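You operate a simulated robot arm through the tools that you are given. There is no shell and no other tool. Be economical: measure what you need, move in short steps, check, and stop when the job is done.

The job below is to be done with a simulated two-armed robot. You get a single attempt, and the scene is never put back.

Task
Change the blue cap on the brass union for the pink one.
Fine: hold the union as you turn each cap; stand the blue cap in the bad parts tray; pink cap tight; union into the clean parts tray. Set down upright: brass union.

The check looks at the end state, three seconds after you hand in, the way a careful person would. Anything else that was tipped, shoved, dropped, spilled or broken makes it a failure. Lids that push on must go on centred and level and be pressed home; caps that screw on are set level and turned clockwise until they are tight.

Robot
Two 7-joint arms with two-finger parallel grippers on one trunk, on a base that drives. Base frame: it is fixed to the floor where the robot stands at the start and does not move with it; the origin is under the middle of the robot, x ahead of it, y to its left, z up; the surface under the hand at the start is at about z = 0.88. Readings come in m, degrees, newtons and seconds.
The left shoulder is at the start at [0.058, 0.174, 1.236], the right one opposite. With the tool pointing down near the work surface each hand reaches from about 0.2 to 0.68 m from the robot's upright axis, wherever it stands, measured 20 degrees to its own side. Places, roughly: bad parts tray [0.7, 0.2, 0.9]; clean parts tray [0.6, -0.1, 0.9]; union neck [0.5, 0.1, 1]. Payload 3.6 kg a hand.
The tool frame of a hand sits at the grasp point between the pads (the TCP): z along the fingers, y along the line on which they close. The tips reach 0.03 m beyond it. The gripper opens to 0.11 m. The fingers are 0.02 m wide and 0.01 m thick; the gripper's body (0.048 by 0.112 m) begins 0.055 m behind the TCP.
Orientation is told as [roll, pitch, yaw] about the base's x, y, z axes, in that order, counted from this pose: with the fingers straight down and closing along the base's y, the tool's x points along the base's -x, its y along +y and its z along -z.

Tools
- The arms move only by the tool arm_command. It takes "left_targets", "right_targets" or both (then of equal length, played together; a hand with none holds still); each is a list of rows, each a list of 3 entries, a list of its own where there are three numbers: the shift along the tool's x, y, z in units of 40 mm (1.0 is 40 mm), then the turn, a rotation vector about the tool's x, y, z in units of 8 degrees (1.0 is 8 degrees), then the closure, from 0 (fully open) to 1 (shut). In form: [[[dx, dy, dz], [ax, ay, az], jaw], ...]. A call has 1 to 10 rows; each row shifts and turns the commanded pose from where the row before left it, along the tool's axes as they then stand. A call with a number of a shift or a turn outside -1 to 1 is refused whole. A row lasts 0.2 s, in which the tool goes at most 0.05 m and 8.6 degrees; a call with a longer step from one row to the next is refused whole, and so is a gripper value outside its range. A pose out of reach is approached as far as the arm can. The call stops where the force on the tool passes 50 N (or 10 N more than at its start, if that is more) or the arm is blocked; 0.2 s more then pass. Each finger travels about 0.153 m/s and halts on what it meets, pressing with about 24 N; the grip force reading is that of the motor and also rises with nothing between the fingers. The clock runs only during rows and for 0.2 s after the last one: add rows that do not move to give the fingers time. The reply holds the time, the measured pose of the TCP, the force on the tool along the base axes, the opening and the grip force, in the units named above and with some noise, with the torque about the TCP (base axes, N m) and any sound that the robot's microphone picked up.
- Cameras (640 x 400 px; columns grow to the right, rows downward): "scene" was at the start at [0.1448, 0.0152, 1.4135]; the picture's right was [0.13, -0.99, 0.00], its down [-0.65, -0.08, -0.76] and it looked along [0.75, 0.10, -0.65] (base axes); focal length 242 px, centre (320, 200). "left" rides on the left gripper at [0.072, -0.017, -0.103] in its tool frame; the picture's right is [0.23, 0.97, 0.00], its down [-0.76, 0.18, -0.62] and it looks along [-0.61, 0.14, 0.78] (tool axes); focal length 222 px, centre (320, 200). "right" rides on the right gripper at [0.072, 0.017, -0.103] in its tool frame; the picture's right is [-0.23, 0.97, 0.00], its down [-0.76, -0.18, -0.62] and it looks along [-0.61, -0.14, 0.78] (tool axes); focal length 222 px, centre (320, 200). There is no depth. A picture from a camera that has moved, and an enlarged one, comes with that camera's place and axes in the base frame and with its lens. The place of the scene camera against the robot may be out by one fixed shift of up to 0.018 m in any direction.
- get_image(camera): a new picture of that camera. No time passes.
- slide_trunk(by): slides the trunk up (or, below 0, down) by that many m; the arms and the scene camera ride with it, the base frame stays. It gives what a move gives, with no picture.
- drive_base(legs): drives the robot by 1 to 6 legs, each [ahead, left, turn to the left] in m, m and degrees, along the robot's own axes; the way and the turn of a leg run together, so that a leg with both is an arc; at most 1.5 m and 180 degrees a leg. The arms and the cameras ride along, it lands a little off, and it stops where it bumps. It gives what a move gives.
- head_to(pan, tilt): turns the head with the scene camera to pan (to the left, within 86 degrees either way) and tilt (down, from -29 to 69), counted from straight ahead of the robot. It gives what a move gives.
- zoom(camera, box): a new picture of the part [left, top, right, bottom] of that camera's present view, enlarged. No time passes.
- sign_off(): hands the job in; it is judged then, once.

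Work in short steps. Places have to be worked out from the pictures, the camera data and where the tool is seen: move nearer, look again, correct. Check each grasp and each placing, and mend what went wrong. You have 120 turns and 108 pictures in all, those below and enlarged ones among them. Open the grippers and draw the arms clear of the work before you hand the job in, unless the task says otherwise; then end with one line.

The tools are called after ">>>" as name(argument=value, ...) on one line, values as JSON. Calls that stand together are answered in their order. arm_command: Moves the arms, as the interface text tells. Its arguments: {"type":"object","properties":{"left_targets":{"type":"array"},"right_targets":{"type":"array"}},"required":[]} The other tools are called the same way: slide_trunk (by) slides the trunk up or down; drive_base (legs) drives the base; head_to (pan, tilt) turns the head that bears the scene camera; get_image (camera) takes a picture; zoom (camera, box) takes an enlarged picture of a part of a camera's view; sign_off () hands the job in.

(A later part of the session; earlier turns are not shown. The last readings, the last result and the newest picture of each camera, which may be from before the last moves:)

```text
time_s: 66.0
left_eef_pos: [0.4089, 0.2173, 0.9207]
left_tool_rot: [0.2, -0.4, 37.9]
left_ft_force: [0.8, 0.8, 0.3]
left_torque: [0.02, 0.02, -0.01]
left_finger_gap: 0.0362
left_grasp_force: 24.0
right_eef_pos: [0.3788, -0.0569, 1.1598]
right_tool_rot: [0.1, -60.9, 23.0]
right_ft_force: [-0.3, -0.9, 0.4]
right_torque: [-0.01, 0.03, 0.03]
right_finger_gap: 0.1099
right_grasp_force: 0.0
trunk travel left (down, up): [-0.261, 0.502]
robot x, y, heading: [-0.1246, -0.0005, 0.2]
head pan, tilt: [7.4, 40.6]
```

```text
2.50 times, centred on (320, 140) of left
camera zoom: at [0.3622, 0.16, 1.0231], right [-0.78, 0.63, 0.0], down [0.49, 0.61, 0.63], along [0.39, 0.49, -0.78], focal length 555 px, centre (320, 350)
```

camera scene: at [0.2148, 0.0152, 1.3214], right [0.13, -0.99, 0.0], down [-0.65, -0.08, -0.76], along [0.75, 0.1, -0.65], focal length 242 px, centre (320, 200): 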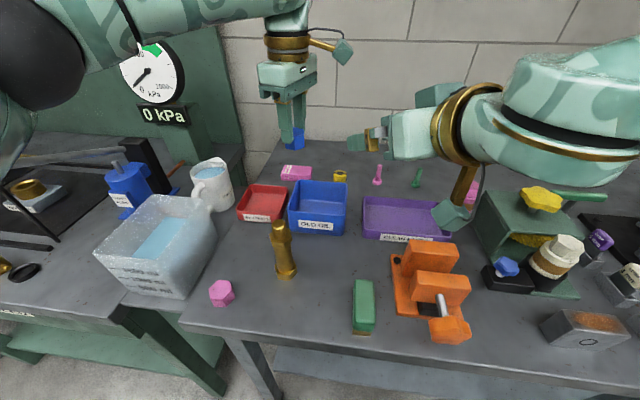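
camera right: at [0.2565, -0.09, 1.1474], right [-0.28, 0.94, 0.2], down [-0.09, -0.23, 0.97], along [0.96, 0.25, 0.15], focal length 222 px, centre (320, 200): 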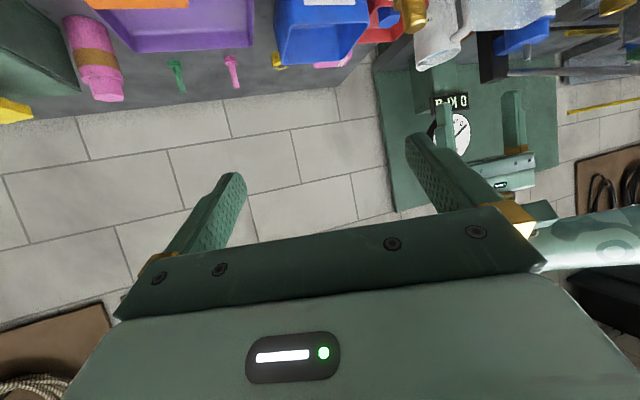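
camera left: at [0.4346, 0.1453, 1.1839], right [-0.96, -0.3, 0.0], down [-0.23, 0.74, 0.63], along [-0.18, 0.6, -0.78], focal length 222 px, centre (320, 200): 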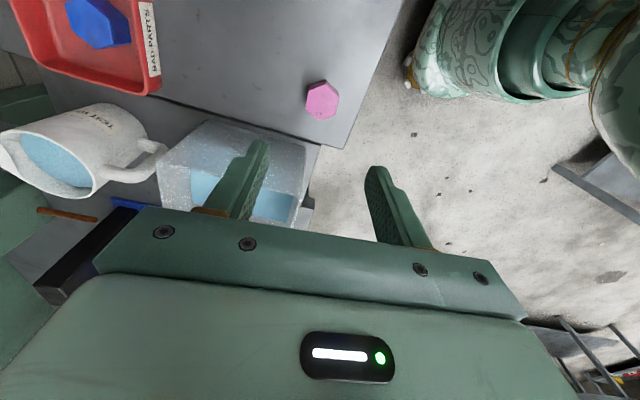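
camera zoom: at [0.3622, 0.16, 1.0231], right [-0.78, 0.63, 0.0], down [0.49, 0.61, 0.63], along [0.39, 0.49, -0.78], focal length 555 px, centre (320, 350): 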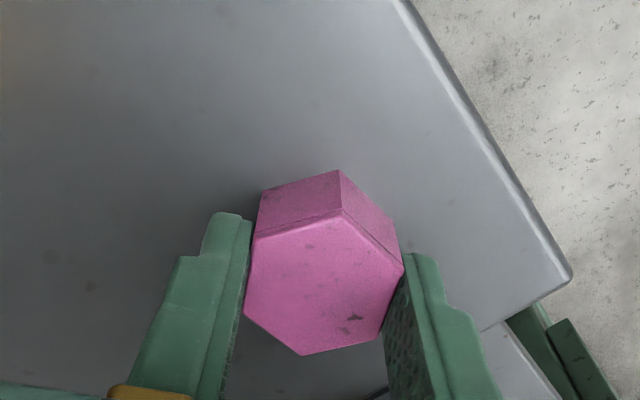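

Pink cap is gripped across its flats (36.2 mm), seated ~3 mm toward the camera side. I lift it to ~1.14 and bring the right hand back to its stand-off.

>>> arm_command(left_targets=[[[0, 0, -0.5], [0, 0, 0], 1], [[0, 0, -1], [0, 0, 0], 1], [[0, 0, -1], [0, 0, 0], 1], [[0, 0, -1], [0, 0, 0], 1], [[0, 0, -1], [0, 0, 0], 1], [[0, 0, -1], [0, 0, 0], 1]])

>>> arm_command(right_targets=[[[0.12, 0.75, 0.425], [0, 0, 0], 0], [[0.12, 0.75, 0.425], [0, 0, 0], 0], [[0.12, 0.75, 0.425], [0, 0, 0], 0], [[0.12, 0.75, 0.425], [0, 0, 0], 0], [[0.8, 0, 0.45], [0, 0, 0], 0], [[0.8, 0, 0.45], [0, 0, 0], 0], [[0.8, 0, 0.45], [0, 0, 0], 0]])

>>> get_image(camera="right")

>>> get_image(camera="scene")

```text
time_s: 67.4
left_eef_pos: [0.4093, 0.2155, 1.1418]
left_tool_rot: [0.2, -0.3, 37.9]
left_ft_force: [0.8, -0.1, -0.5]
left_torque: [0.02, -0.01, -0.03]
left_finger_gap: 0.0366
left_grasp_force: 24.6
right_eef_pos: [0.3777, -0.0584, 1.1603]
right_tool_rot: [0.1, -61.0, 23.0]
right_ft_force: [0.3, 0.4, 0.3]
right_torque: [0.02, 0.0, -0.01]
right_finger_gap: 0.1101
right_grasp_force: 0.0
trunk travel left (down, up): [-0.261, 0.502]
robot x, y, heading: [-0.1182, 0.0036, 0.2]
head pan, tilt: [7.4, 40.6]
```

```text
time_s: 69.0
left_eef_pos: [0.4079, 0.2211, 1.1418]
left_tool_rot: [-0.1, -0.3, 38.0]
left_ft_force: [-0.1, 0.4, -0.2]
left_torque: [-0.05, -0.07, 0.0]
left_finger_gap: 0.0366
left_grasp_force: 23.7
right_eef_pos: [0.3771, 0.0764, 1.0013]
right_tool_rot: [-0.8, -61.1, 23.8]
right_ft_force: [0.4, 0.6, -0.7]
right_torque: [-0.01, -0.03, -0.06]
right_finger_gap: 0.1098
right_grasp_force: 0.1
trunk travel left (down, up): [-0.261, 0.502]
robot x, y, heading: [-0.1218, -0.0003, 0.2]
head pan, tilt: [7.4, 40.6]
```

```text
51 pictures are left
camera right: at [0.2547, 0.0433, 0.9886], right [-0.28, 0.94, 0.19], down [-0.1, -0.23, 0.97], along [0.95, 0.26, 0.15], focal length 222 px, centre (320, 200)
```

right: 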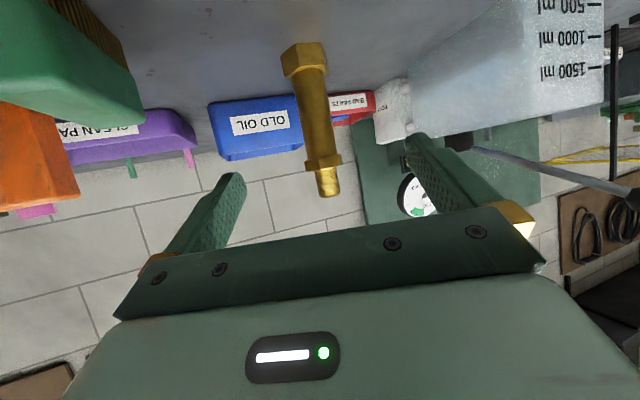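

```text
50 pictures are left
camera scene: at [0.0568, 0.0194, 1.3222], right [0.13, -0.99, 0.0], down [-0.64, -0.09, -0.76], along [0.75, 0.1, -0.65], focal length 242 px, centre (320, 200)
```

scene: 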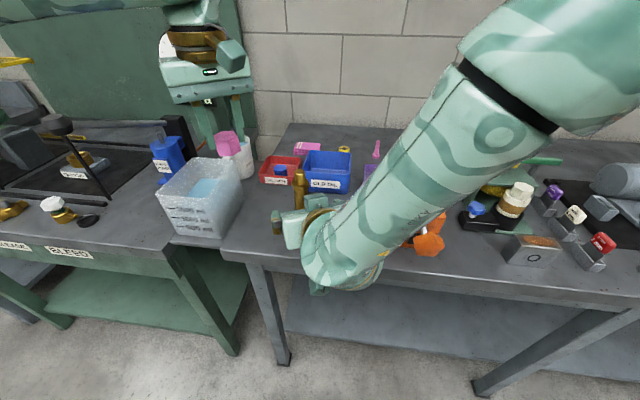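

Everything upright. I advance the right hand onto the union body again.

>>> arm_command(right_targets=[[[-0.007, -0.034, 0.767], [0, 0, 0], 0], [[-0.007, -0.034, 0.767], [0, 0, 0], 0], [[-0.007, -0.034, 0.767], [0, 0, 0], 0], [[-0.007, -0.034, 0.767], [0, 0, 0], 0]])

>>> get_image(camera="right")

```text
time_s: 70.0
left_eef_pos: [0.4104, 0.2162, 1.1401]
left_tool_rot: [0.2, -0.2, 37.8]
left_ft_force: [-0.8, 0.1, -0.3]
left_torque: [0.04, -0.01, 0.0]
left_finger_gap: 0.0365
left_grasp_force: 23.9
right_eef_pos: [0.4812, 0.1097, 0.9409]
right_tool_rot: [-0.1, -61.0, 23.2]
right_ft_force: [0.5, -0.5, -0.3]
right_torque: [-0.01, 0.0, -0.01]
right_finger_gap: 0.1098
right_grasp_force: 0.1
trunk travel left (down, up): [-0.261, 0.502]
robot x, y, heading: [-0.122, -0.0049, 0.1]
head pan, tilt: [7.4, 40.6]
```

```text
49 pictures are left
camera right: at [0.3588, 0.0776, 0.9299], right [-0.28, 0.94, 0.2], down [-0.09, -0.23, 0.97], along [0.96, 0.25, 0.15], focal length 222 px, centre (320, 200)
```

right: 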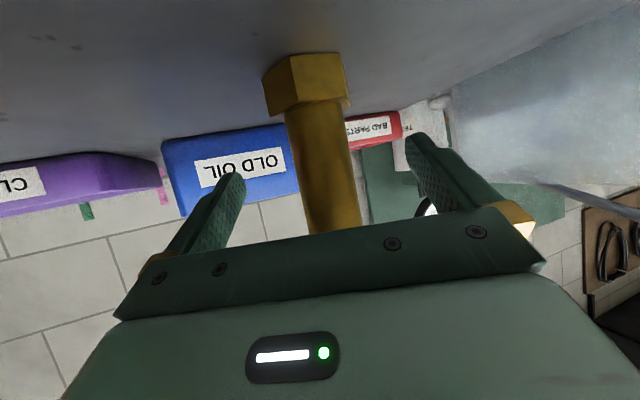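

The body is ~4 mm to the picture's right of where it was centred before. I shift the hand 4 mm and close.

>>> arm_command(right_targets=[[[0, 0.1, 0], [0, 0, 0], 0], [[0, 0, 0], [0, 0, 0], 0.5], [[0, 0, 0], [0, 0, 0], 0.65], [[0, 0, 0], [0, 0, 0], 0.75], [[0, 0, 0], [0, 0, 0], 1], [[0, 0, 0], [0, 0, 0], 1], [[0, 0, 0], [0, 0, 0], 1]])

>>> get_image(camera="right")

```text
time_s: 71.6
left_eef_pos: [0.4083, 0.2167, 1.1413]
left_tool_rot: [0.1, -0.2, 37.9]
left_ft_force: [-0.1, 0.3, -0.1]
left_torque: [0.0, -0.02, -0.02]
left_finger_gap: 0.0361
left_grasp_force: 24.2
right_eef_pos: [0.4789, 0.1149, 0.9426]
right_tool_rot: [0.0, -60.9, 23.1]
right_ft_force: [0.0, -1.0, 1.0]
right_torque: [-0.02, -0.04, -0.02]
right_finger_gap: 0.0294
right_grasp_force: 24.0
trunk travel left (down, up): [-0.261, 0.502]
robot x, y, heading: [-0.1218, -0.0023, 0.2]
head pan, tilt: [7.4, 40.6]
```

```text
48 pictures are left
camera right: at [0.3564, 0.0816, 0.9303], right [-0.28, 0.94, 0.2], down [-0.09, -0.23, 0.97], along [0.96, 0.25, 0.15], focal length 222 px, centre (320, 200)
```

right: 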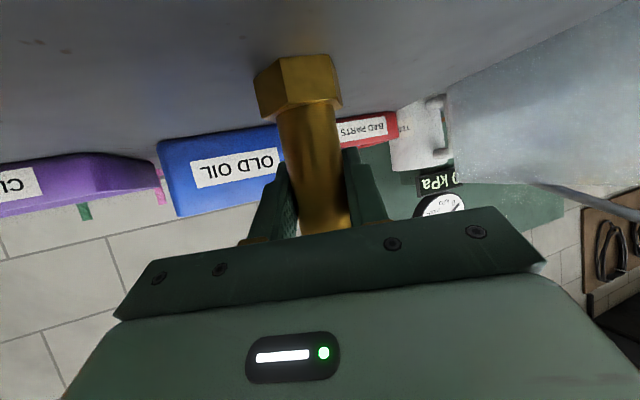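

Union gripped (29.4 mm). I yaw the left hand to 90° and move the pink cap over the stud, still high.

>>> arm_command(left_targets=[[[0, 0, 0], [0, 0, -1], 1], [[0, 0, 0], [0, 0, -1], 1], [[0, 0, 0], [0, 0, -1], 1], [[0, 0, 0], [0, 0, -1], 1], [[0, 0, 0], [0, 0, -1], 1], [[0, 0, 0], [0, 0, -1], 1], [[0, 0, 0], [0, 0, -0.5], 1]])

>>> arm_command(left_targets=[[[0.63, -0.43, 0], [0, 0, 0], 1], [[0.63, -0.43, 0], [0, 0, 0], 1], [[0.63, -0.43, 0], [0, 0, 0], 1], [[0.63, -0.43, 0.4], [0, 0, 0], 1], [[0, 0, 0.4], [0, 0, 0], 1]])

>>> zoom(camera="scene", box=[250, 90, 350, 210])

>>> get_image(camera="left")

```text
time_s: 73.2
left_eef_pos: [0.4088, 0.2154, 1.1406]
left_tool_rot: [-0.1, -0.3, 90.2]
left_ft_force: [-0.8, -0.7, -0.7]
left_torque: [0.03, 0.01, 0.0]
left_finger_gap: 0.0363
left_grasp_force: 24.0
right_eef_pos: [0.4786, 0.1141, 0.9415]
right_tool_rot: [-0.1, -61.0, 23.1]
right_ft_force: [0.2, 0.6, 0.4]
right_torque: [-0.09, -0.05, 0.04]
right_finger_gap: 0.0294
right_grasp_force: 23.9
trunk travel left (down, up): [-0.261, 0.502]
robot x, y, heading: [-0.1183, 0.0023, 0.0]
head pan, tilt: [7.4, 40.6]
```

```text
time_s: 74.4
left_eef_pos: [0.4766, 0.1152, 1.1085]
left_tool_rot: [-0.2, -0.2, 89.9]
left_ft_force: [0.2, 0.7, -0.6]
left_torque: [0.03, -0.02, -0.02]
left_finger_gap: 0.0366
left_grasp_force: 24.7
right_eef_pos: [0.4784, 0.1143, 0.9418]
right_tool_rot: [0.0, -60.9, 23.0]
right_ft_force: [0.5, 0.1, 0.5]
right_torque: [-0.04, -0.03, 0.0]
right_finger_gap: 0.0294
right_grasp_force: 24.1
trunk travel left (down, up): [-0.261, 0.502]
robot x, y, heading: [-0.1213, -0.0009, 0.0]
head pan, tilt: [7.4, 40.6]
```

```text
3.33 times, centred on (300, 150) of scene
camera zoom: at [0.06, 0.0156, 1.3216], right [0.13, -0.99, 0.0], down [-0.65, -0.09, -0.76], along [0.75, 0.1, -0.65], focal length 806 px, centre (387, 367)
```

zoom: 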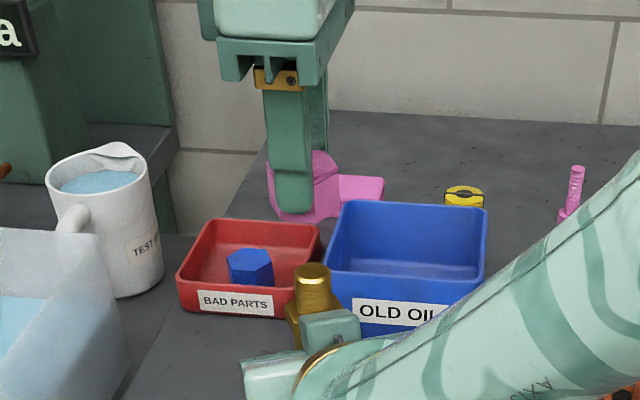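

```text
46 pictures are left
camera left: at [0.4942, 0.043, 1.2109], right [-0.97, -0.23, 0.0], down [-0.18, 0.76, 0.63], along [-0.14, 0.61, -0.78], focal length 222 px, centre (320, 200)
```

left: 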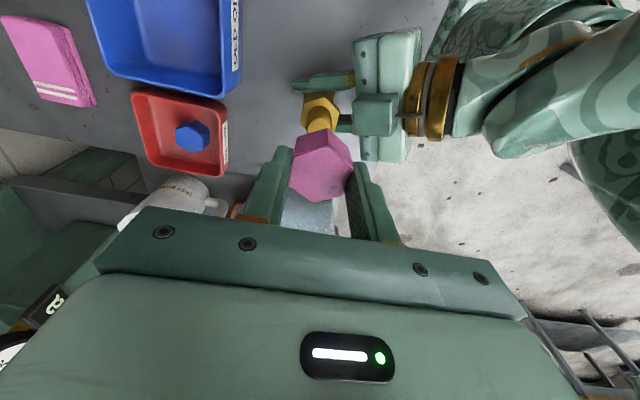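

Cap and stud look nearly aligned in the scene view. I zoom finer to measure.

>>> zoom(camera="scene", box=[275, 125, 325, 200])

>>> zoom(camera="left", box=[260, 80, 380, 220])

```text
5.33 times, centred on (300, 162) of scene
camera zoom: at [0.06, 0.0156, 1.3216], right [0.13, -0.99, 0.0], down [-0.65, -0.09, -0.76], along [0.75, 0.1, -0.65], focal length 1290 px, centre (427, 400)
```

zoom: 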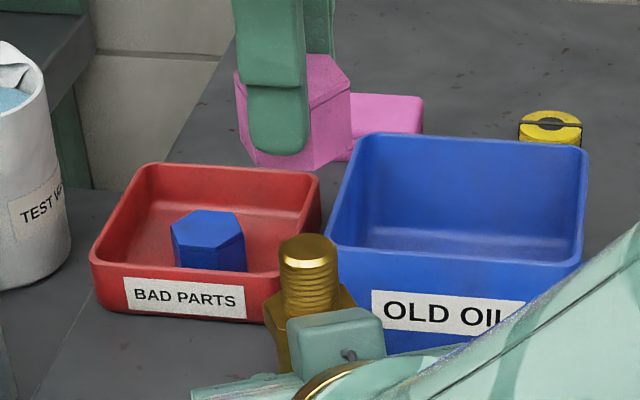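

```text
2.86 times, centred on (320, 150) of left
camera zoom: at [0.4942, 0.043, 1.2109], right [-0.97, -0.23, 0.0], down [-0.18, 0.76, 0.63], along [-0.14, 0.61, -0.78], focal length 635 px, centre (320, 343)
```

zoom: 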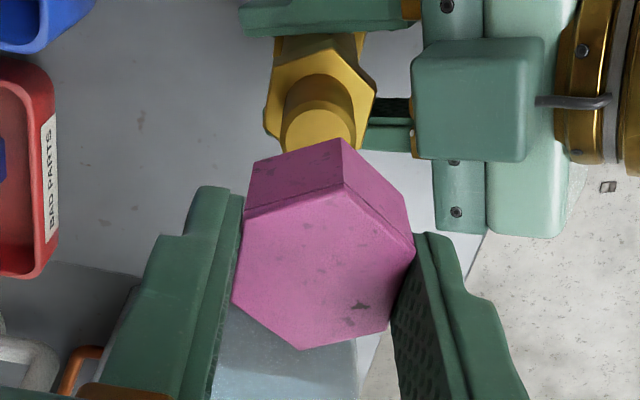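

Both views put the cap within ~1 mm of the stud axis. I descend to just above contact.

>>> arm_command(left_targets=[[[0.015, 0, 0.4], [0, 0, 0], 1], [[0, 0, 0.4], [0, 0, 0], 1], [[0, 0, 0.2], [0, 0, 0], 1]])

>>> zoom(camera="scene", box=[275, 125, 325, 200])

>>> zoom(camera="left", box=[260, 80, 380, 220])

```text
time_s: 75.2
left_eef_pos: [0.477, 0.1151, 1.0682]
left_tool_rot: [-0.1, -0.3, 89.9]
left_ft_force: [1.1, -0.2, -0.3]
left_torque: [-0.01, -0.02, 0.01]
left_finger_gap: 0.0361
left_grasp_force: 24.5
right_eef_pos: [0.4788, 0.1144, 0.9412]
right_tool_rot: [-0.1, -61.0, 23.0]
right_ft_force: [-0.5, -0.9, -0.1]
right_torque: [-0.12, -0.01, -0.06]
right_finger_gap: 0.0294
right_grasp_force: 24.4
trunk travel left (down, up): [-0.261, 0.502]
robot x, y, heading: [-0.1216, 0.0008, 0.0]
head pan, tilt: [7.4, 40.6]
```

```text
5.33 times, centred on (300, 162) of scene
camera zoom: at [0.0599, 0.0152, 1.3217], right [0.13, -0.99, 0.0], down [-0.65, -0.08, -0.76], along [0.75, 0.1, -0.65], focal length 1290 px, centre (427, 400)
```

zoom: 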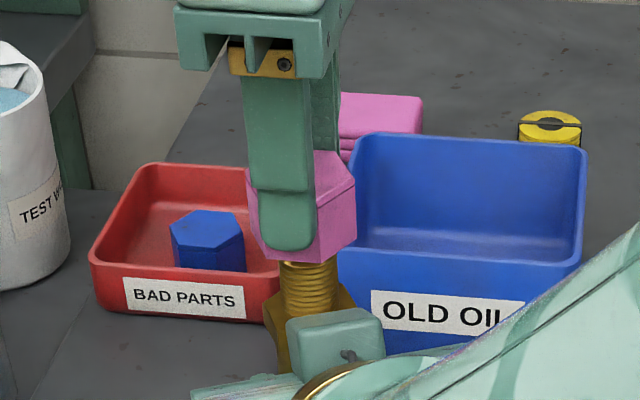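

```text
2.86 times, centred on (320, 150) of left
camera zoom: at [0.4939, 0.0421, 1.1707], right [-0.97, -0.23, 0.0], down [-0.18, 0.76, 0.63], along [-0.14, 0.61, -0.78], focal length 635 px, centre (320, 343)
```

zoom: 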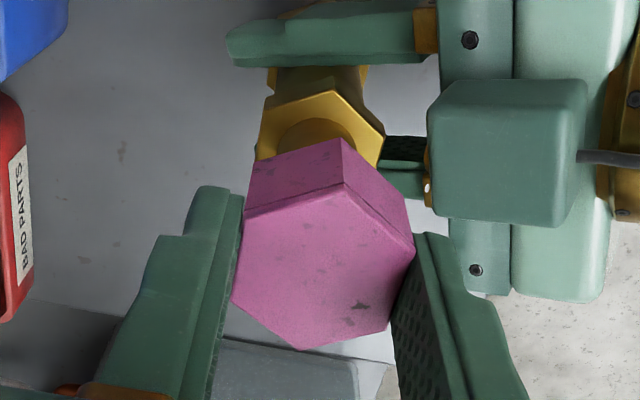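

Aligned. I lower gently to contact.

>>> arm_command(left_targets=[[[0.01, 0, 0.12], [0, 0, 0], 1], [[0, 0, 0.06], [0, 0, 0], 1]])

>>> arm_command(left_targets=[[[0, 0, 0.06], [0, 0, 0], 1], [[0, 0, 0.0], [0, 0, 0], 1]])

>>> arm_command(left_targets=[[[0, 0, 0.06], [0, 0, 0], 1], [[0, 0, 0.0], [0, 0, 0], 1]])

```text
time_s: 75.8
left_eef_pos: [0.4774, 0.1154, 1.0611]
left_tool_rot: [-0.1, -0.3, 89.9]
left_ft_force: [-0.3, 0.6, -0.2]
left_torque: [-0.05, -0.01, 0.04]
left_finger_gap: 0.0361
left_grasp_force: 23.6
right_eef_pos: [0.479, 0.115, 0.9428]
right_tool_rot: [0.1, -61.1, 23.0]
right_ft_force: [-1.0, -1.1, 1.5]
right_torque: [-0.13, -0.02, -0.06]
right_finger_gap: 0.0296
right_grasp_force: 24.2
trunk travel left (down, up): [-0.261, 0.502]
robot x, y, heading: [-0.1201, -0.002, 0.5]
head pan, tilt: [7.4, 40.6]
```

```text
time_s: 76.4
left_eef_pos: [0.4773, 0.1147, 1.0591]
left_tool_rot: [-0.2, -0.3, 89.9]
left_ft_force: [0.0, -0.3, -0.3]
left_torque: [-0.01, 0.01, 0.01]
left_finger_gap: 0.0362
left_grasp_force: 23.9
right_eef_pos: [0.4785, 0.1147, 0.9411]
right_tool_rot: [0.0, -61.0, 22.9]
right_ft_force: [0.5, -1.1, 0.8]
right_torque: [-0.11, -0.03, 0.0]
right_finger_gap: 0.0297
right_grasp_force: 23.8
trunk travel left (down, up): [-0.261, 0.502]
robot x, y, heading: [-0.1182, 0.0011, 0.1]
head pan, tilt: [7.4, 40.6]
```

```text
time_s: 77.0
left_eef_pos: [0.4776, 0.1152, 1.0558]
left_tool_rot: [0.0, -0.2, 89.9]
left_ft_force: [-0.2, 0.3, 0.2]
left_torque: [-0.01, 0.02, -0.01]
left_finger_gap: 0.0363
left_grasp_force: 23.9
right_eef_pos: [0.4791, 0.1144, 0.9406]
right_tool_rot: [-0.1, -61.0, 23.0]
right_ft_force: [-0.4, -2.2, 1.5]
right_torque: [-0.09, 0.0, -0.05]
right_finger_gap: 0.0294
right_grasp_force: 23.9
trunk travel left (down, up): [-0.261, 0.502]
robot x, y, heading: [-0.1206, 0.0046, 0.2]
head pan, tilt: [7.4, 40.6]
```

No contact yet; continue in 2.4 mm steps.

>>> arm_command(left_targets=[[[0, 0, 0.06], [0, 0, 0], 1], [[0, 0, 0.0], [0, 0, 0], 1]])

>>> arm_command(left_targets=[[[0, 0, 0.06], [0, 0, 0], 1], [[0, 0, 0.0], [0, 0, 0], 1]])

```text
time_s: 77.6
left_eef_pos: [0.4771, 0.1137, 1.054]
left_tool_rot: [-0.1, -0.3, 90.0]
left_ft_force: [0.1, -0.3, -1.0]
left_torque: [0.04, -0.02, 0.0]
left_finger_gap: 0.0363
left_grasp_force: 24.1
right_eef_pos: [0.4787, 0.1149, 0.943]
right_tool_rot: [-0.1, -61.1, 23.0]
right_ft_force: [-1.0, -1.1, 1.1]
right_torque: [-0.1, -0.02, 0.0]
right_finger_gap: 0.0292
right_grasp_force: 23.7
trunk travel left (down, up): [-0.261, 0.502]
robot x, y, heading: [-0.1213, -0.0023, 0.3]
head pan, tilt: [7.4, 40.6]
```

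```text
time_s: 78.2
left_eef_pos: [0.477, 0.1138, 1.0512]
left_tool_rot: [-0.1, -0.3, 90.0]
left_ft_force: [0.0, -0.7, -1.1]
left_torque: [-0.01, -0.02, -0.01]
left_finger_gap: 0.0362
left_grasp_force: 24.1
right_eef_pos: [0.4792, 0.115, 0.9413]
right_tool_rot: [-0.1, -60.9, 23.0]
right_ft_force: [-0.7, -0.8, 1.0]
right_torque: [-0.09, -0.03, 0.04]
right_finger_gap: 0.0294
right_grasp_force: 23.7
trunk travel left (down, up): [-0.261, 0.502]
robot x, y, heading: [-0.1221, -0.0019, 0.0]
head pan, tilt: [7.4, 40.6]
```

>>> zoom(camera="scene", box=[275, 140, 325, 200])

>>> arm_command(left_targets=[[[0, 0, 0.05], [0, 0, 0], 1], [[0, 0, 0.0], [0, 0, 0], 1]])

```text
6.67 times, centred on (300, 170) of scene
camera zoom: at [0.06, 0.0152, 1.3216], right [0.13, -0.99, 0.0], down [-0.65, -0.08, -0.76], along [0.75, 0.1, -0.65], focal length 1613 px, centre (453, 400)
```

zoom: 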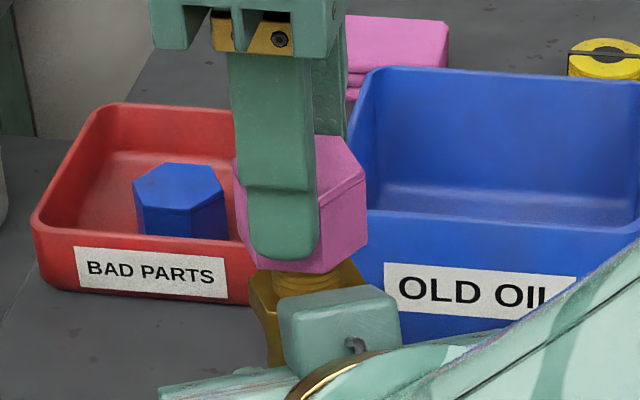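

```text
time_s: 78.8
left_eef_pos: [0.4761, 0.1144, 1.0503]
left_tool_rot: [-0.2, -0.3, 89.9]
left_ft_force: [-0.3, -0.3, -0.3]
left_torque: [-0.01, -0.01, -0.02]
left_finger_gap: 0.0364
left_grasp_force: 23.8
right_eef_pos: [0.4796, 0.1142, 0.9426]
right_tool_rot: [0.1, -61.0, 23.0]
right_ft_force: [-0.2, -1.2, 0.7]
right_torque: [-0.09, -0.06, -0.02]
right_finger_gap: 0.0296
right_grasp_force: 23.6
trunk travel left (down, up): [-0.261, 0.502]
robot x, y, heading: [-0.1189, -0.0041, -0.0]
head pan, tilt: [7.4, 40.6]
```

The cap is already sliding over the stud top. I keep lowering until I feel the thread.

>>> arm_command(left_targets=[[[0, 0, 0.05], [0, 0, 0], 1], [[0, 0, 0.0], [0, 0, 0], 1]])

>>> arm_command(left_targets=[[[0, 0, 0.05], [0, 0, 0], 1], [[0, 0, 0.0], [0, 0, 0], 1]])

>>> arm_command(left_targets=[[[0, 0, 0.05], [0, 0, 0], 1], [[0, 0, 0.0], [0, 0, 0], 1]])

```text
time_s: 79.4
left_eef_pos: [0.4775, 0.1143, 1.0474]
left_tool_rot: [-0.1, -0.3, 89.9]
left_ft_force: [0.5, -0.5, -0.8]
left_torque: [0.01, 0.02, 0.06]
left_finger_gap: 0.0365
left_grasp_force: 24.4
right_eef_pos: [0.4785, 0.1146, 0.9421]
right_tool_rot: [0.0, -61.0, 23.0]
right_ft_force: [-1.0, -1.6, 0.8]
right_torque: [-0.05, -0.05, 0.0]
right_finger_gap: 0.0292
right_grasp_force: 24.3
trunk travel left (down, up): [-0.261, 0.502]
robot x, y, heading: [-0.1221, 0.0002, 0.1]
head pan, tilt: [7.4, 40.6]
```

```text
time_s: 80.0
left_eef_pos: [0.4773, 0.1147, 1.0457]
left_tool_rot: [-0.1, -0.4, 89.9]
left_ft_force: [-0.1, -0.1, -0.9]
left_torque: [-0.02, 0.03, -0.01]
left_finger_gap: 0.0366
left_grasp_force: 23.9
right_eef_pos: [0.4787, 0.115, 0.9418]
right_tool_rot: [0.0, -61.0, 23.1]
right_ft_force: [0.2, -1.3, 1.9]
right_torque: [-0.11, -0.03, -0.02]
right_finger_gap: 0.0294
right_grasp_force: 24.2
trunk travel left (down, up): [-0.261, 0.502]
robot x, y, heading: [-0.1214, 0.001, -0.1]
head pan, tilt: [7.4, 40.6]
```

```text
time_s: 80.6
left_eef_pos: [0.4779, 0.1148, 1.0435]
left_tool_rot: [-0.2, -0.3, 90.0]
left_ft_force: [-0.1, 0.2, -1.2]
left_torque: [-0.02, 0.03, 0.0]
left_finger_gap: 0.0364
left_grasp_force: 24.0
right_eef_pos: [0.4797, 0.1147, 0.9426]
right_tool_rot: [0.1, -60.9, 23.0]
right_ft_force: [1.3, -1.3, 0.4]
right_torque: [-0.09, -0.06, -0.03]
right_finger_gap: 0.0295
right_grasp_force: 24.0
trunk travel left (down, up): [-0.261, 0.502]
robot x, y, heading: [-0.1225, 0.0003, -0.0]
head pan, tilt: [7.4, 40.6]
```

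Still free. Two more small steps.

>>> arm_command(left_targets=[[[0, 0, 0.05], [0, 0, 0], 1], [[0, 0, 0.0], [0, 0, 0], 1]])

>>> arm_command(left_targets=[[[0, 0, 0.05], [0, 0, 0], 1], [[0, 0, 0.0], [0, 0, 0], 1]])

>>> zoom(camera="scene", box=[275, 140, 325, 200])

```text
time_s: 81.2
left_eef_pos: [0.4776, 0.114, 1.0405]
left_tool_rot: [-0.1, -0.4, 89.9]
left_ft_force: [0.6, 0.4, -1.1]
left_torque: [0.0, 0.0, 0.01]
left_finger_gap: 0.0363
left_grasp_force: 24.2
right_eef_pos: [0.4792, 0.1143, 0.942]
right_tool_rot: [-0.1, -61.0, 22.9]
right_ft_force: [-0.3, -2.0, 1.5]
right_torque: [-0.13, -0.01, 0.0]
right_finger_gap: 0.0293
right_grasp_force: 23.9
trunk travel left (down, up): [-0.261, 0.502]
robot x, y, heading: [-0.1218, -0.0016, 0.1]
head pan, tilt: [7.4, 40.6]
```

```text
time_s: 81.8
left_eef_pos: [0.4775, 0.1154, 1.0411]
left_tool_rot: [-0.3, -0.1, 89.9]
left_ft_force: [2.3, -1.0, 9.2]
left_torque: [-0.08, 0.08, 0.01]
left_finger_gap: 0.0363
left_grasp_force: 24.3
right_eef_pos: [0.4786, 0.1148, 0.9421]
right_tool_rot: [0.0, -61.0, 23.2]
right_ft_force: [0.5, 3.9, 0.3]
right_torque: [-0.05, -0.39, -0.03]
right_finger_gap: 0.0296
right_grasp_force: 24.5
trunk travel left (down, up): [-0.261, 0.502]
robot x, y, heading: [-0.122, -0.003, -0.0]
head pan, tilt: [7.4, 40.6]
```

```text
6.67 times, centred on (300, 170) of scene
camera zoom: at [0.0599, 0.0154, 1.3218], right [0.13, -0.99, 0.0], down [-0.65, -0.08, -0.76], along [0.75, 0.1, -0.65], focal length 1613 px, centre (453, 400)
```

zoom: 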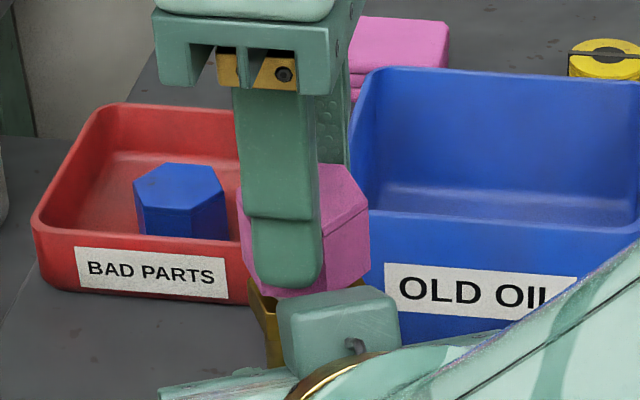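

Contact at ~9 N. Now I turn clockwise with a slight downward feed.

>>> arm_command(left_targets=[[[0, 0, 0.005], [0, 0, 1], 1], [[0, 0, 0.003], [0, 0, 1], 1], [[0, 0, 0.003], [0, 0, 1], 1], [[0, 0, 0.003], [0, 0, 1], 1], [[0, 0, 0.003], [0, 0, 1], 1], [[0, 0, 0.003], [0, 0, 1], 1], [[0, 0, 0.003], [0, 0, 1], 1], [[0, 0, 0.003], [0, 0, 1], 1]])

>>> arm_command(left_targets=[[[0, 0, 0.005], [0, 0, 1], 1], [[0, 0, 0.003], [0, 0, 1], 1], [[0, 0, 0.003], [0, 0, 1], 1], [[0, 0, 0.003], [0, 0, 1], 1], [[0, 0, 0.003], [0, 0, 1], 1], [[0, 0, 0.003], [0, 0, 1], 1], [[0, 0, 0.003], [0, 0, 1], 1]])

>>> zoom(camera="left", box=[240, 80, 400, 240])

>>> zoom(camera="right", box=[230, 30, 430, 250])

```text
time_s: 83.6
left_eef_pos: [0.4766, 0.1156, 1.0384]
left_tool_rot: [0.2, -0.4, 25.7]
left_ft_force: [2.9, -4.1, 17.9]
left_torque: [-0.12, -0.18, -0.02]
left_finger_gap: 0.0364
left_grasp_force: 24.2
right_eef_pos: [0.4775, 0.1145, 0.9427]
right_tool_rot: [0.0, -61.0, 23.2]
right_ft_force: [0.2, 5.5, -4.6]
right_torque: [-0.24, 0.03, -0.08]
right_finger_gap: 0.0292
right_grasp_force: 23.8
trunk travel left (down, up): [-0.261, 0.502]
robot x, y, heading: [-0.1215, 0.001, 0.0]
head pan, tilt: [7.4, 40.6]
```

```text
time_s: 85.2
left_eef_pos: [0.4771, 0.1145, 1.0383]
left_tool_rot: [0.3, 0.0, -30.2]
left_ft_force: [3.3, -3.4, 17.5]
left_torque: [-0.2, -0.22, -0.01]
left_finger_gap: 0.0366
left_grasp_force: 23.9
right_eef_pos: [0.4771, 0.114, 0.9423]
right_tool_rot: [-0.1, -61.0, 23.1]
right_ft_force: [-3.0, 3.8, -7.1]
right_torque: [-0.08, 0.02, -0.03]
right_finger_gap: 0.0295
right_grasp_force: 24.0
trunk travel left (down, up): [-0.261, 0.502]
robot x, y, heading: [-0.1266, -0.0008, -0.2]
head pan, tilt: [7.4, 40.6]
```

```text
2.50 times, centred on (320, 160) of left
camera zoom: at [0.4057, 0.1367, 1.1407], right [0.29, 0.96, 0.01], down [0.75, -0.23, 0.62], along [0.6, -0.18, -0.78], focal length 555 px, centre (320, 300)
```

zoom: 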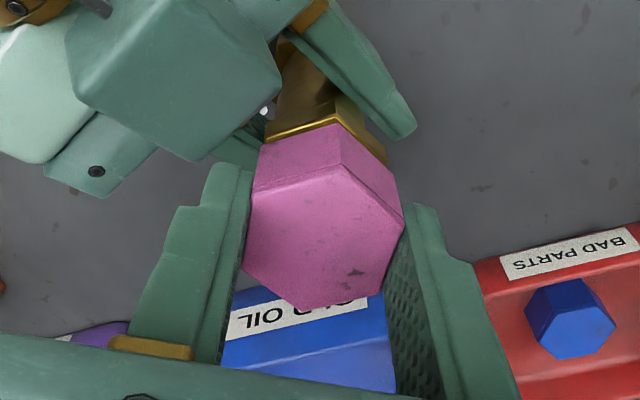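

```text
1.82 times, centred on (330, 140) of right
camera zoom: at [0.3557, 0.0815, 0.9303], right [-0.28, 0.94, 0.2], down [-0.09, -0.23, 0.97], along [0.96, 0.25, 0.15], focal length 404 px, centre (302, 309)
```

zoom: 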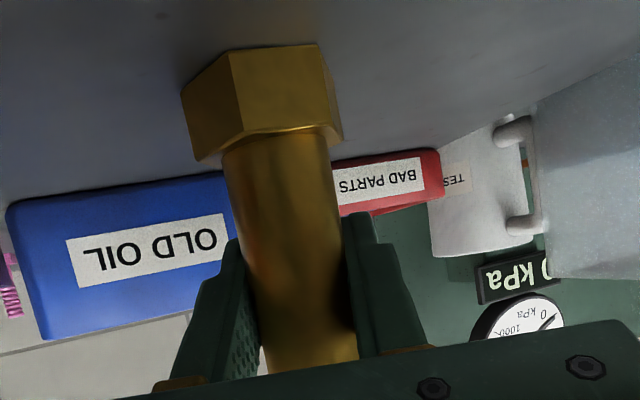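

Cap is level and threading on, union hasn't turned. I release with a small opening, rise above the cap, and wind back 120° for the next bite.

>>> arm_command(left_targets=[[[0, 0, 0], [0, 0, 1], 1], [[0, 0, 0], [0, 0, 0], 0.55], [[0, 0, 0], [0, 0, 0], 0.55], [[0, 0, -0.9], [0, 0, 0], 0.55], [[0, 0, 0], [0, 0, -1], 0.55], [[0, 0, 0], [0, 0, -1], 0.55], [[0, 0, 0], [0, 0, -1], 0.55], [[0, 0, 0], [0, 0, -1], 0.55], [[0, 0, 0], [0, 0, -1], 0.55], [[0, 0, 0], [0, 0, -1], 0.55]])

>>> arm_command(left_targets=[[[0, 0, 0], [0, 0, -1], 0.55], [[0, 0, 0], [0, 0, -1], 0.55], [[0, 0, 0], [0, 0, -1], 0.55], [[0, 0, 0], [0, 0, -1], 0.55], [[0, 0, 0], [0, 0, -1], 0.55], [[0, 0, 0], [0, 0, -1], 0.55], [[0, 0, 0], [0, 0, -1], 0.55], [[0, 0, 0], [0, 0, -1], 0.55], [[0, 0, 0], [0, 0, -1], 0.55]])

>>> zoom(camera="left", box=[240, 80, 400, 240])

```text
time_s: 86.1
left_eef_pos: [0.4797, 0.1192, 1.044]
left_tool_rot: [1.0, 0.9, -37.6]
left_ft_force: [11.7, 8.6, -3.1]
left_torque: [0.35, -0.4, -0.01]
left_finger_gap: 0.043
left_grasp_force: 0.0
right_eef_pos: [0.4791, 0.1187, 0.9481]
right_tool_rot: [0.0, -61.6, 23.3]
right_ft_force: [-11.3, -8.3, 0.0]
right_torque: [0.53, -0.7, 0.06]
right_finger_gap: 0.0296
right_grasp_force: 23.3
trunk travel left (down, up): [-0.261, 0.502]
robot x, y, heading: [-0.1221, -0.0023, 0.2]
head pan, tilt: [7.4, 40.6]
stopped in row 4 (left hand): the force on the tool passed its limit at 69 N (the readings are from after the stop); the commanded pose is now the measured one
```

```text
time_s: 88.1
left_eef_pos: [0.4796, 0.1181, 1.0447]
left_tool_rot: [1.0, -0.4, 34.3]
left_ft_force: [0.1, -0.7, 0.3]
left_torque: [-0.01, 0.0, -0.01]
left_finger_gap: 0.0494
left_grasp_force: 0.1
right_eef_pos: [0.4794, 0.1185, 0.9479]
right_tool_rot: [0.1, -61.8, 23.2]
right_ft_force: [0.4, 0.7, -3.7]
right_torque: [0.01, 0.0, -0.02]
right_finger_gap: 0.0294
right_grasp_force: 24.5
trunk travel left (down, up): [-0.261, 0.502]
robot x, y, heading: [-0.1235, -0.0032, -0.1]
head pan, tilt: [7.4, 40.6]
```

```text
2.50 times, centred on (320, 160) of left
camera zoom: at [0.4289, 0.0616, 1.1467], right [-0.74, 0.68, 0.02], down [0.53, 0.57, 0.63], along [0.42, 0.47, -0.78], focal length 555 px, centre (320, 300)
```

zoom: 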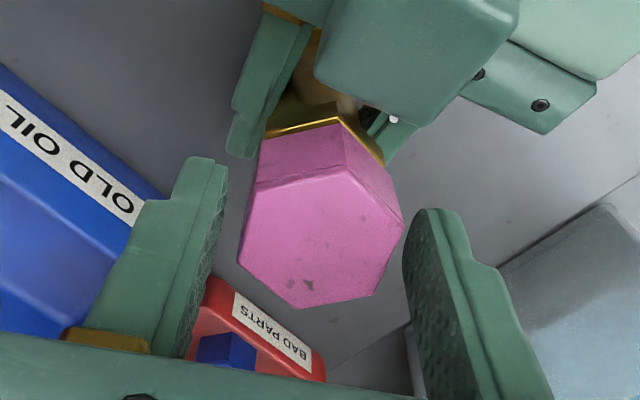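

A left finger snagged the right hand and lifted the union a few mm; it is still held and the cap still on. I restore the right hand (and left) to the earlier pose, straightening.

>>> arm_command(left_targets=[[[0.044, -0.03, 0], [0.1, 0.07, 0], 0.5], [[0.044, -0.03, 0], [0, 0, 0], 0.5], [[0, 0, 0], [0, 0, 0], 0.5]], right_targets=[[[0.07, -0.041, 0.005], [0, 0.1, 0], 1], [[0.06, -0.041, 0.005], [0, 0, 0], 1], [[0, 0, 0], [0, 0, 0], 1]])

>>> zoom(camera="right", box=[230, 30, 430, 250])

>>> zoom(camera="left", box=[240, 80, 400, 240])

```text
time_s: 88.9
left_eef_pos: [0.4764, 0.1143, 1.0438]
left_tool_rot: [0.3, 0.2, 34.2]
left_ft_force: [0.4, -0.6, -0.5]
left_torque: [-0.01, 0.01, -0.04]
left_finger_gap: 0.055
left_grasp_force: 0.1
right_eef_pos: [0.4801, 0.1145, 0.9432]
right_tool_rot: [0.1, -61.0, 23.3]
right_ft_force: [1.2, -0.8, -3.0]
right_torque: [0.0, 0.0, -0.01]
right_finger_gap: 0.0293
right_grasp_force: 23.9
trunk travel left (down, up): [-0.261, 0.502]
robot x, y, heading: [-0.1209, -0.0055, 0.0]
head pan, tilt: [7.4, 40.6]
```

```text
1.82 times, centred on (330, 140) of right
camera zoom: at [0.3573, 0.0808, 0.9321], right [-0.29, 0.94, 0.2], down [-0.09, -0.23, 0.97], along [0.95, 0.26, 0.15], focal length 404 px, centre (302, 309)
```

zoom: 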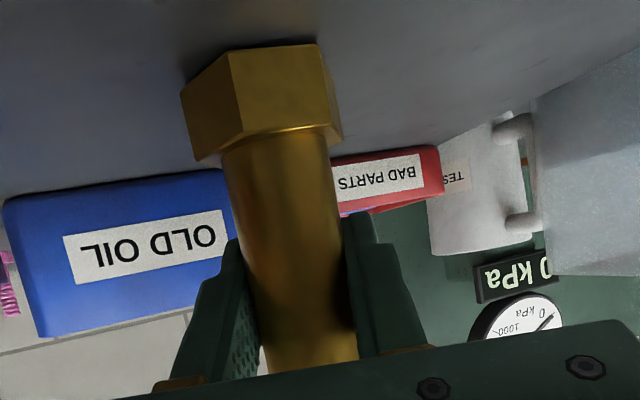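

```text
2.50 times, centred on (320, 160) of left
camera zoom: at [0.427, 0.0593, 1.1473], right [-0.74, 0.68, 0.01], down [0.53, 0.57, 0.62], along [0.42, 0.46, -0.78], focal length 555 px, centre (320, 300)
```

zoom: 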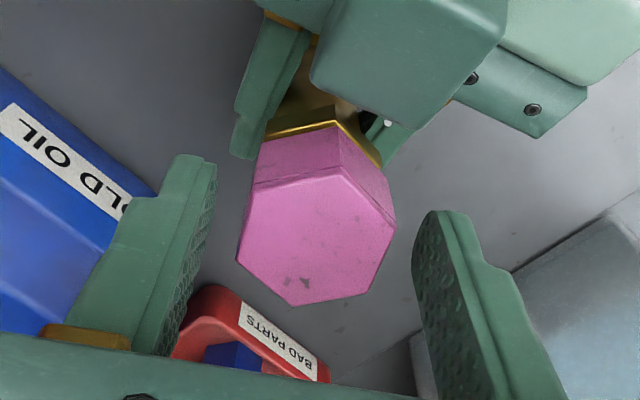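

Restored. I'll use 60° strokes between +40° and −20°, away from the right hand. Align to ~22°, grip, and turn clockwise to −20°.

>>> arm_command(left_targets=[[[0, 0, 0.03], [0, 0, 0.74], 0.5], [[0, 0, 0.03], [0, 0, 0.74], 0.5], [[0, 0, 0], [0, 0, 0], 0.7], [[0, 0, 0], [0, 0, 0], 1], [[0, 0, 0], [0, 0, 0], 1], [[0, 0, 0.003], [0, 0, 1], 1], [[0, 0, 0.003], [0, 0, 1], 1], [[0, 0, 0.003], [0, 0, 1], 1], [[0, 0, 0.003], [0, 0, 1], 1], [[0, 0, 0.003], [0, 0, 1], 1]], right_targets=[[[0.025, 0, 0.014], [0, 0, 0], 1], [[0, 0, 0], [0, 0, 0], 1], [[0, 0, 0], [0, 0, 0], 1], [[0, 0, 0], [0, 0, 0], 1], [[0, 0, 0], [0, 0, 0], 1], [[0, 0, 0], [0, 0, 0], 1], [[0, 0, 0], [0, 0, 0], 1], [[0, 0, 0], [0, 0, 0], 1], [[0, 0, 0], [0, 0, 0], 1], [[0, 0, 0], [0, 0, 0], 1]])

>>> zoom(camera="left", box=[240, 80, 400, 240])

```text
time_s: 91.1
left_eef_pos: [0.4777, 0.1135, 1.0418]
left_tool_rot: [0.1, 0.4, -17.6]
left_ft_force: [-2.0, 6.2, 2.2]
left_torque: [0.32, 0.1, 0.02]
left_finger_gap: 0.0365
left_grasp_force: 23.7
right_eef_pos: [0.4795, 0.1129, 0.9422]
right_tool_rot: [0.2, -60.8, 23.2]
right_ft_force: [2.1, -5.9, -5.8]
right_torque: [0.28, 0.11, -0.04]
right_finger_gap: 0.0295
right_grasp_force: 23.9
trunk travel left (down, up): [-0.261, 0.502]
robot x, y, heading: [-0.1193, 0.0006, -0.0]
head pan, tilt: [7.4, 40.6]
```

```text
2.50 times, centred on (320, 160) of left
camera zoom: at [0.4035, 0.1206, 1.1451], right [0.08, 1.0, 0.0], down [0.78, -0.06, 0.62], along [0.62, -0.05, -0.78], focal length 555 px, centre (320, 300)
```

zoom: 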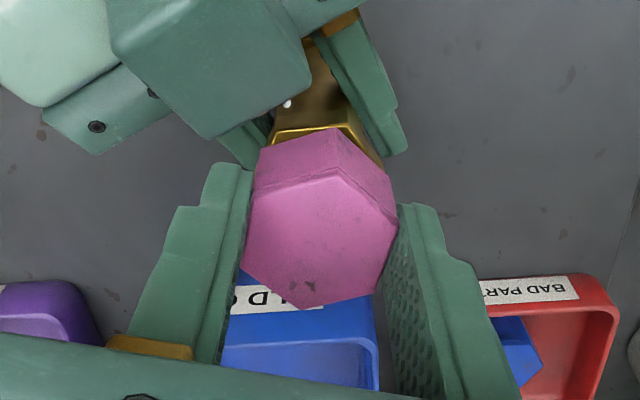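

Turned to −18°. Release, wind back 60°, and regrip.

>>> arm_command(left_targets=[[[0, 0, 0], [0, 0, 0], 0.47], [[0, 0, 0], [0, 0, 0], 0.47], [[0, 0, 0], [0, 0, -1], 0.47], [[0, 0, 0], [0, 0, -1], 0.47], [[0, 0, 0], [0, 0, -1], 0.47], [[0, 0, 0], [0, 0, -1], 0.47], [[0, 0, 0], [0, 0, -1], 0.47], [[0, 0, 0], [0, 0, -1], 0.47], [[0, 0, 0], [0, 0, -1], 0.47], [[0, 0, 0], [0, 0, -0.5], 0.47]])

>>> arm_command(left_targets=[[[0, 0, 0], [0, 0, 0], 0.7], [[0, 0, 0], [0, 0, 0], 1], [[0, 0, 0.02], [0, 0, 0], 1], [[0, 0, 0.003], [0, 0, 1], 1], [[0, 0, 0.003], [0, 0, 1], 1], [[0, 0, 0.003], [0, 0, 1], 1], [[0, 0, 0.003], [0, 0, 1], 1], [[0, 0, 0.003], [0, 0, 1], 1], [[0, 0, 0.003], [0, 0, 1], 1], [[0, 0, 0.003], [0, 0, 1], 1]])

>>> zoom(camera="left", box=[240, 80, 400, 240])

```text
time_s: 93.3
left_eef_pos: [0.4768, 0.1136, 1.0407]
left_tool_rot: [0.4, 0.1, 42.5]
left_ft_force: [-0.2, -0.1, -0.7]
left_torque: [-0.02, -0.01, -0.02]
left_finger_gap: 0.0583
left_grasp_force: 0.0
right_eef_pos: [0.4783, 0.1144, 0.9436]
right_tool_rot: [0.1, -61.0, 23.3]
right_ft_force: [-0.2, 0.1, -2.3]
right_torque: [-0.01, -0.02, 0.01]
right_finger_gap: 0.0293
right_grasp_force: 24.0
trunk travel left (down, up): [-0.261, 0.502]
robot x, y, heading: [-0.1203, 0.0008, 0.2]
head pan, tilt: [7.4, 40.6]
```

```text
time_s: 95.5
left_eef_pos: [0.4754, 0.1141, 1.0397]
left_tool_rot: [0.2, 0.3, -13.8]
left_ft_force: [3.3, 1.5, 9.7]
left_torque: [-0.07, -0.26, 0.43]
left_finger_gap: 0.0362
left_grasp_force: 23.7
right_eef_pos: [0.4807, 0.1145, 0.9439]
right_tool_rot: [0.0, -61.1, 23.2]
right_ft_force: [-2.9, -2.3, -6.2]
right_torque: [0.1, -0.01, -0.36]
right_finger_gap: 0.0306
right_grasp_force: 24.0
trunk travel left (down, up): [-0.261, 0.502]
robot x, y, heading: [-0.1223, -0.0013, 0.0]
head pan, tilt: [7.4, 40.6]
```

```text
2.50 times, centred on (320, 160) of left
camera zoom: at [0.4027, 0.1148, 1.1433], right [0.01, 1.0, 0.0], down [0.78, -0.01, 0.62], along [0.62, 0.0, -0.78], focal length 555 px, centre (320, 300)
```

zoom: 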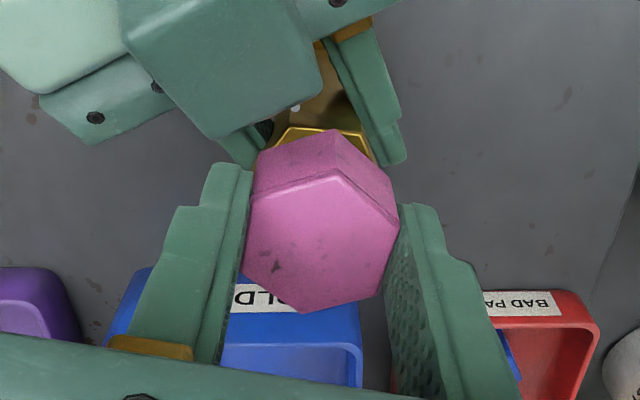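

Torque about z has jumped to 0.43 N·m: the cap is seating. I check whether the union turned in the right grip.

>>> zoom(camera="right", box=[230, 30, 430, 250])

>>> zoom(camera="scene", box=[275, 140, 325, 200])

```text
1.82 times, centred on (330, 140) of right
camera zoom: at [0.3577, 0.08, 0.9316], right [-0.28, 0.94, 0.2], down [-0.09, -0.23, 0.97], along [0.95, 0.26, 0.15], focal length 404 px, centre (302, 309)
```

zoom: 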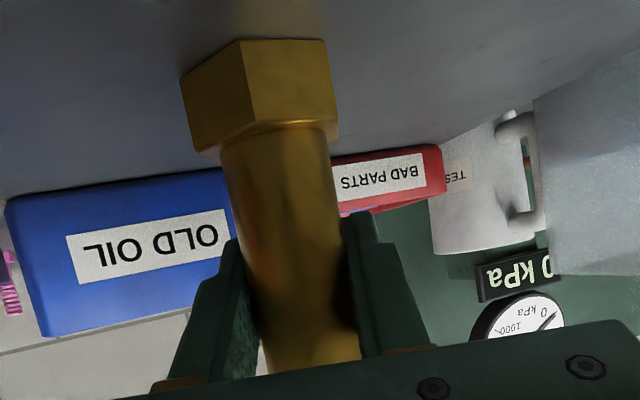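

```text
6.67 times, centred on (300, 170) of scene
camera zoom: at [0.0598, 0.015, 1.3217], right [0.13, -0.99, 0.0], down [-0.65, -0.08, -0.76], along [0.75, 0.1, -0.65], focal length 1613 px, centre (453, 400)
```

zoom: 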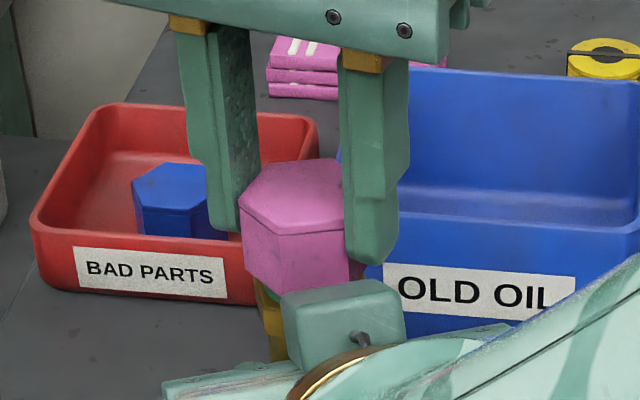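

The union slipped only a few degrees at the end, so the cap has hit its stop. I press down a bit more and turn two more small rows to confirm tightness.

>>> arm_command(left_targets=[[[0, 0, 0.05], [0, 0, 0.5], 1], [[0, 0, 0], [0, 0, 0.5], 1], [[0, 0, 0], [0, 0, 0], 1]])

>>> zoom(camera="right", box=[230, 30, 430, 250])

```text
time_s: 96.3
left_eef_pos: [0.4755, 0.1131, 1.0393]
left_tool_rot: [0.2, 0.1, -21.6]
left_ft_force: [3.5, 7.1, 16.5]
left_torque: [0.11, -0.19, 0.33]
left_finger_gap: 0.0365
left_grasp_force: 23.6
right_eef_pos: [0.4788, 0.1127, 0.9442]
right_tool_rot: [0.0, -61.2, 23.2]
right_ft_force: [1.2, -11.0, -0.5]
right_torque: [-0.01, -0.07, -0.14]
right_finger_gap: 0.0308
right_grasp_force: 23.5
trunk travel left (down, up): [-0.261, 0.502]
robot x, y, heading: [-0.1252, -0.0003, 0.1]
head pan, tilt: [7.4, 40.6]
```

```text
1.82 times, centred on (330, 140) of right
camera zoom: at [0.3572, 0.0793, 0.9321], right [-0.28, 0.94, 0.2], down [-0.09, -0.23, 0.97], along [0.95, 0.26, 0.15], focal length 404 px, centre (302, 309)
```

zoom: 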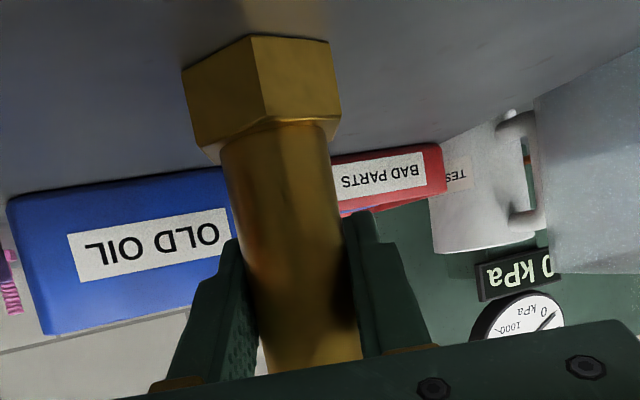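

The union now turns together with the cap, so the cap is locked tight against it. I ease off the pressure, release the left hand, lift clear and inspect.

>>> arm_command(left_targets=[[[0, 0, 0], [0, 0, -0.3], 1], [[0, 0, 0], [0, 0, 0], 0.45], [[0, 0, 0], [0, 0, 0], 0.45], [[0, 0, -0.5], [0, 0, 0], 0.45], [[0, 0, -1], [0, 0, 0], 0.4], [[0, 0, -1], [0, 0, 0], 0.3]])

>>> zoom(camera="left", box=[260, 50, 380, 190])

>>> zoom(camera="scene", box=[275, 140, 325, 200])

```text
time_s: 97.7
left_eef_pos: [0.4755, 0.1137, 1.1385]
left_tool_rot: [0.0, 0.3, -19.2]
left_ft_force: [0.5, 0.4, 0.8]
left_torque: [-0.01, -0.02, 0.03]
left_finger_gap: 0.0771
left_grasp_force: 0.0
right_eef_pos: [0.4783, 0.1146, 0.9425]
right_tool_rot: [0.1, -61.0, 23.2]
right_ft_force: [-3.1, 0.2, 4.9]
right_torque: [0.09, 0.02, 0.03]
right_finger_gap: 0.0308
right_grasp_force: 23.6
trunk travel left (down, up): [-0.261, 0.502]
robot x, y, heading: [-0.1207, -0.0036, 0.0]
head pan, tilt: [7.4, 40.6]
```

```text
2.86 times, centred on (320, 120) of left
camera zoom: at [0.4029, 0.1215, 1.2418], right [0.11, 0.99, 0.0], down [0.78, -0.08, 0.62], along [0.62, -0.06, -0.79], focal length 635 px, centre (320, 429)
```

zoom: 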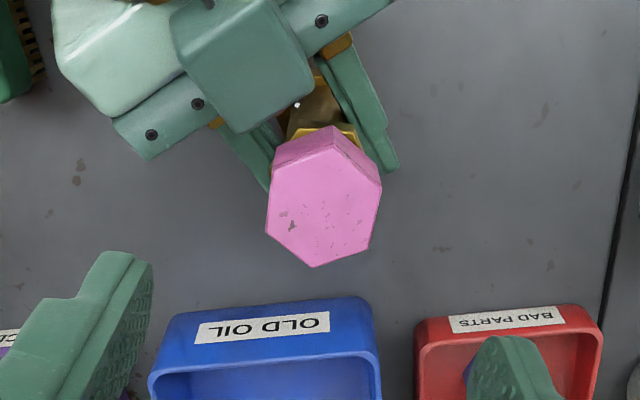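

```text
6.67 times, centred on (300, 170) of scene
camera zoom: at [0.0592, 0.0149, 1.3217], right [0.13, -0.99, 0.0], down [-0.65, -0.08, -0.76], along [0.75, 0.1, -0.65], focal length 1613 px, centre (453, 400)
```

zoom: 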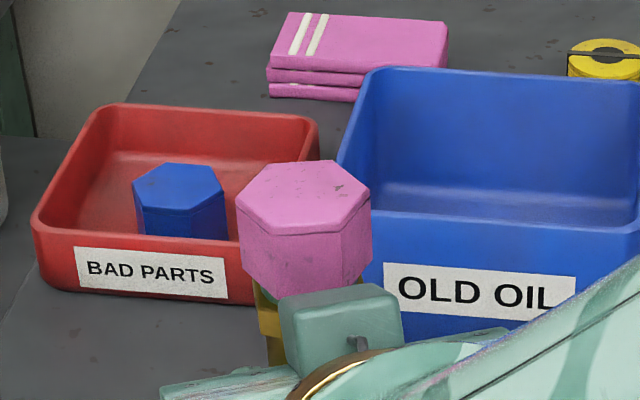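

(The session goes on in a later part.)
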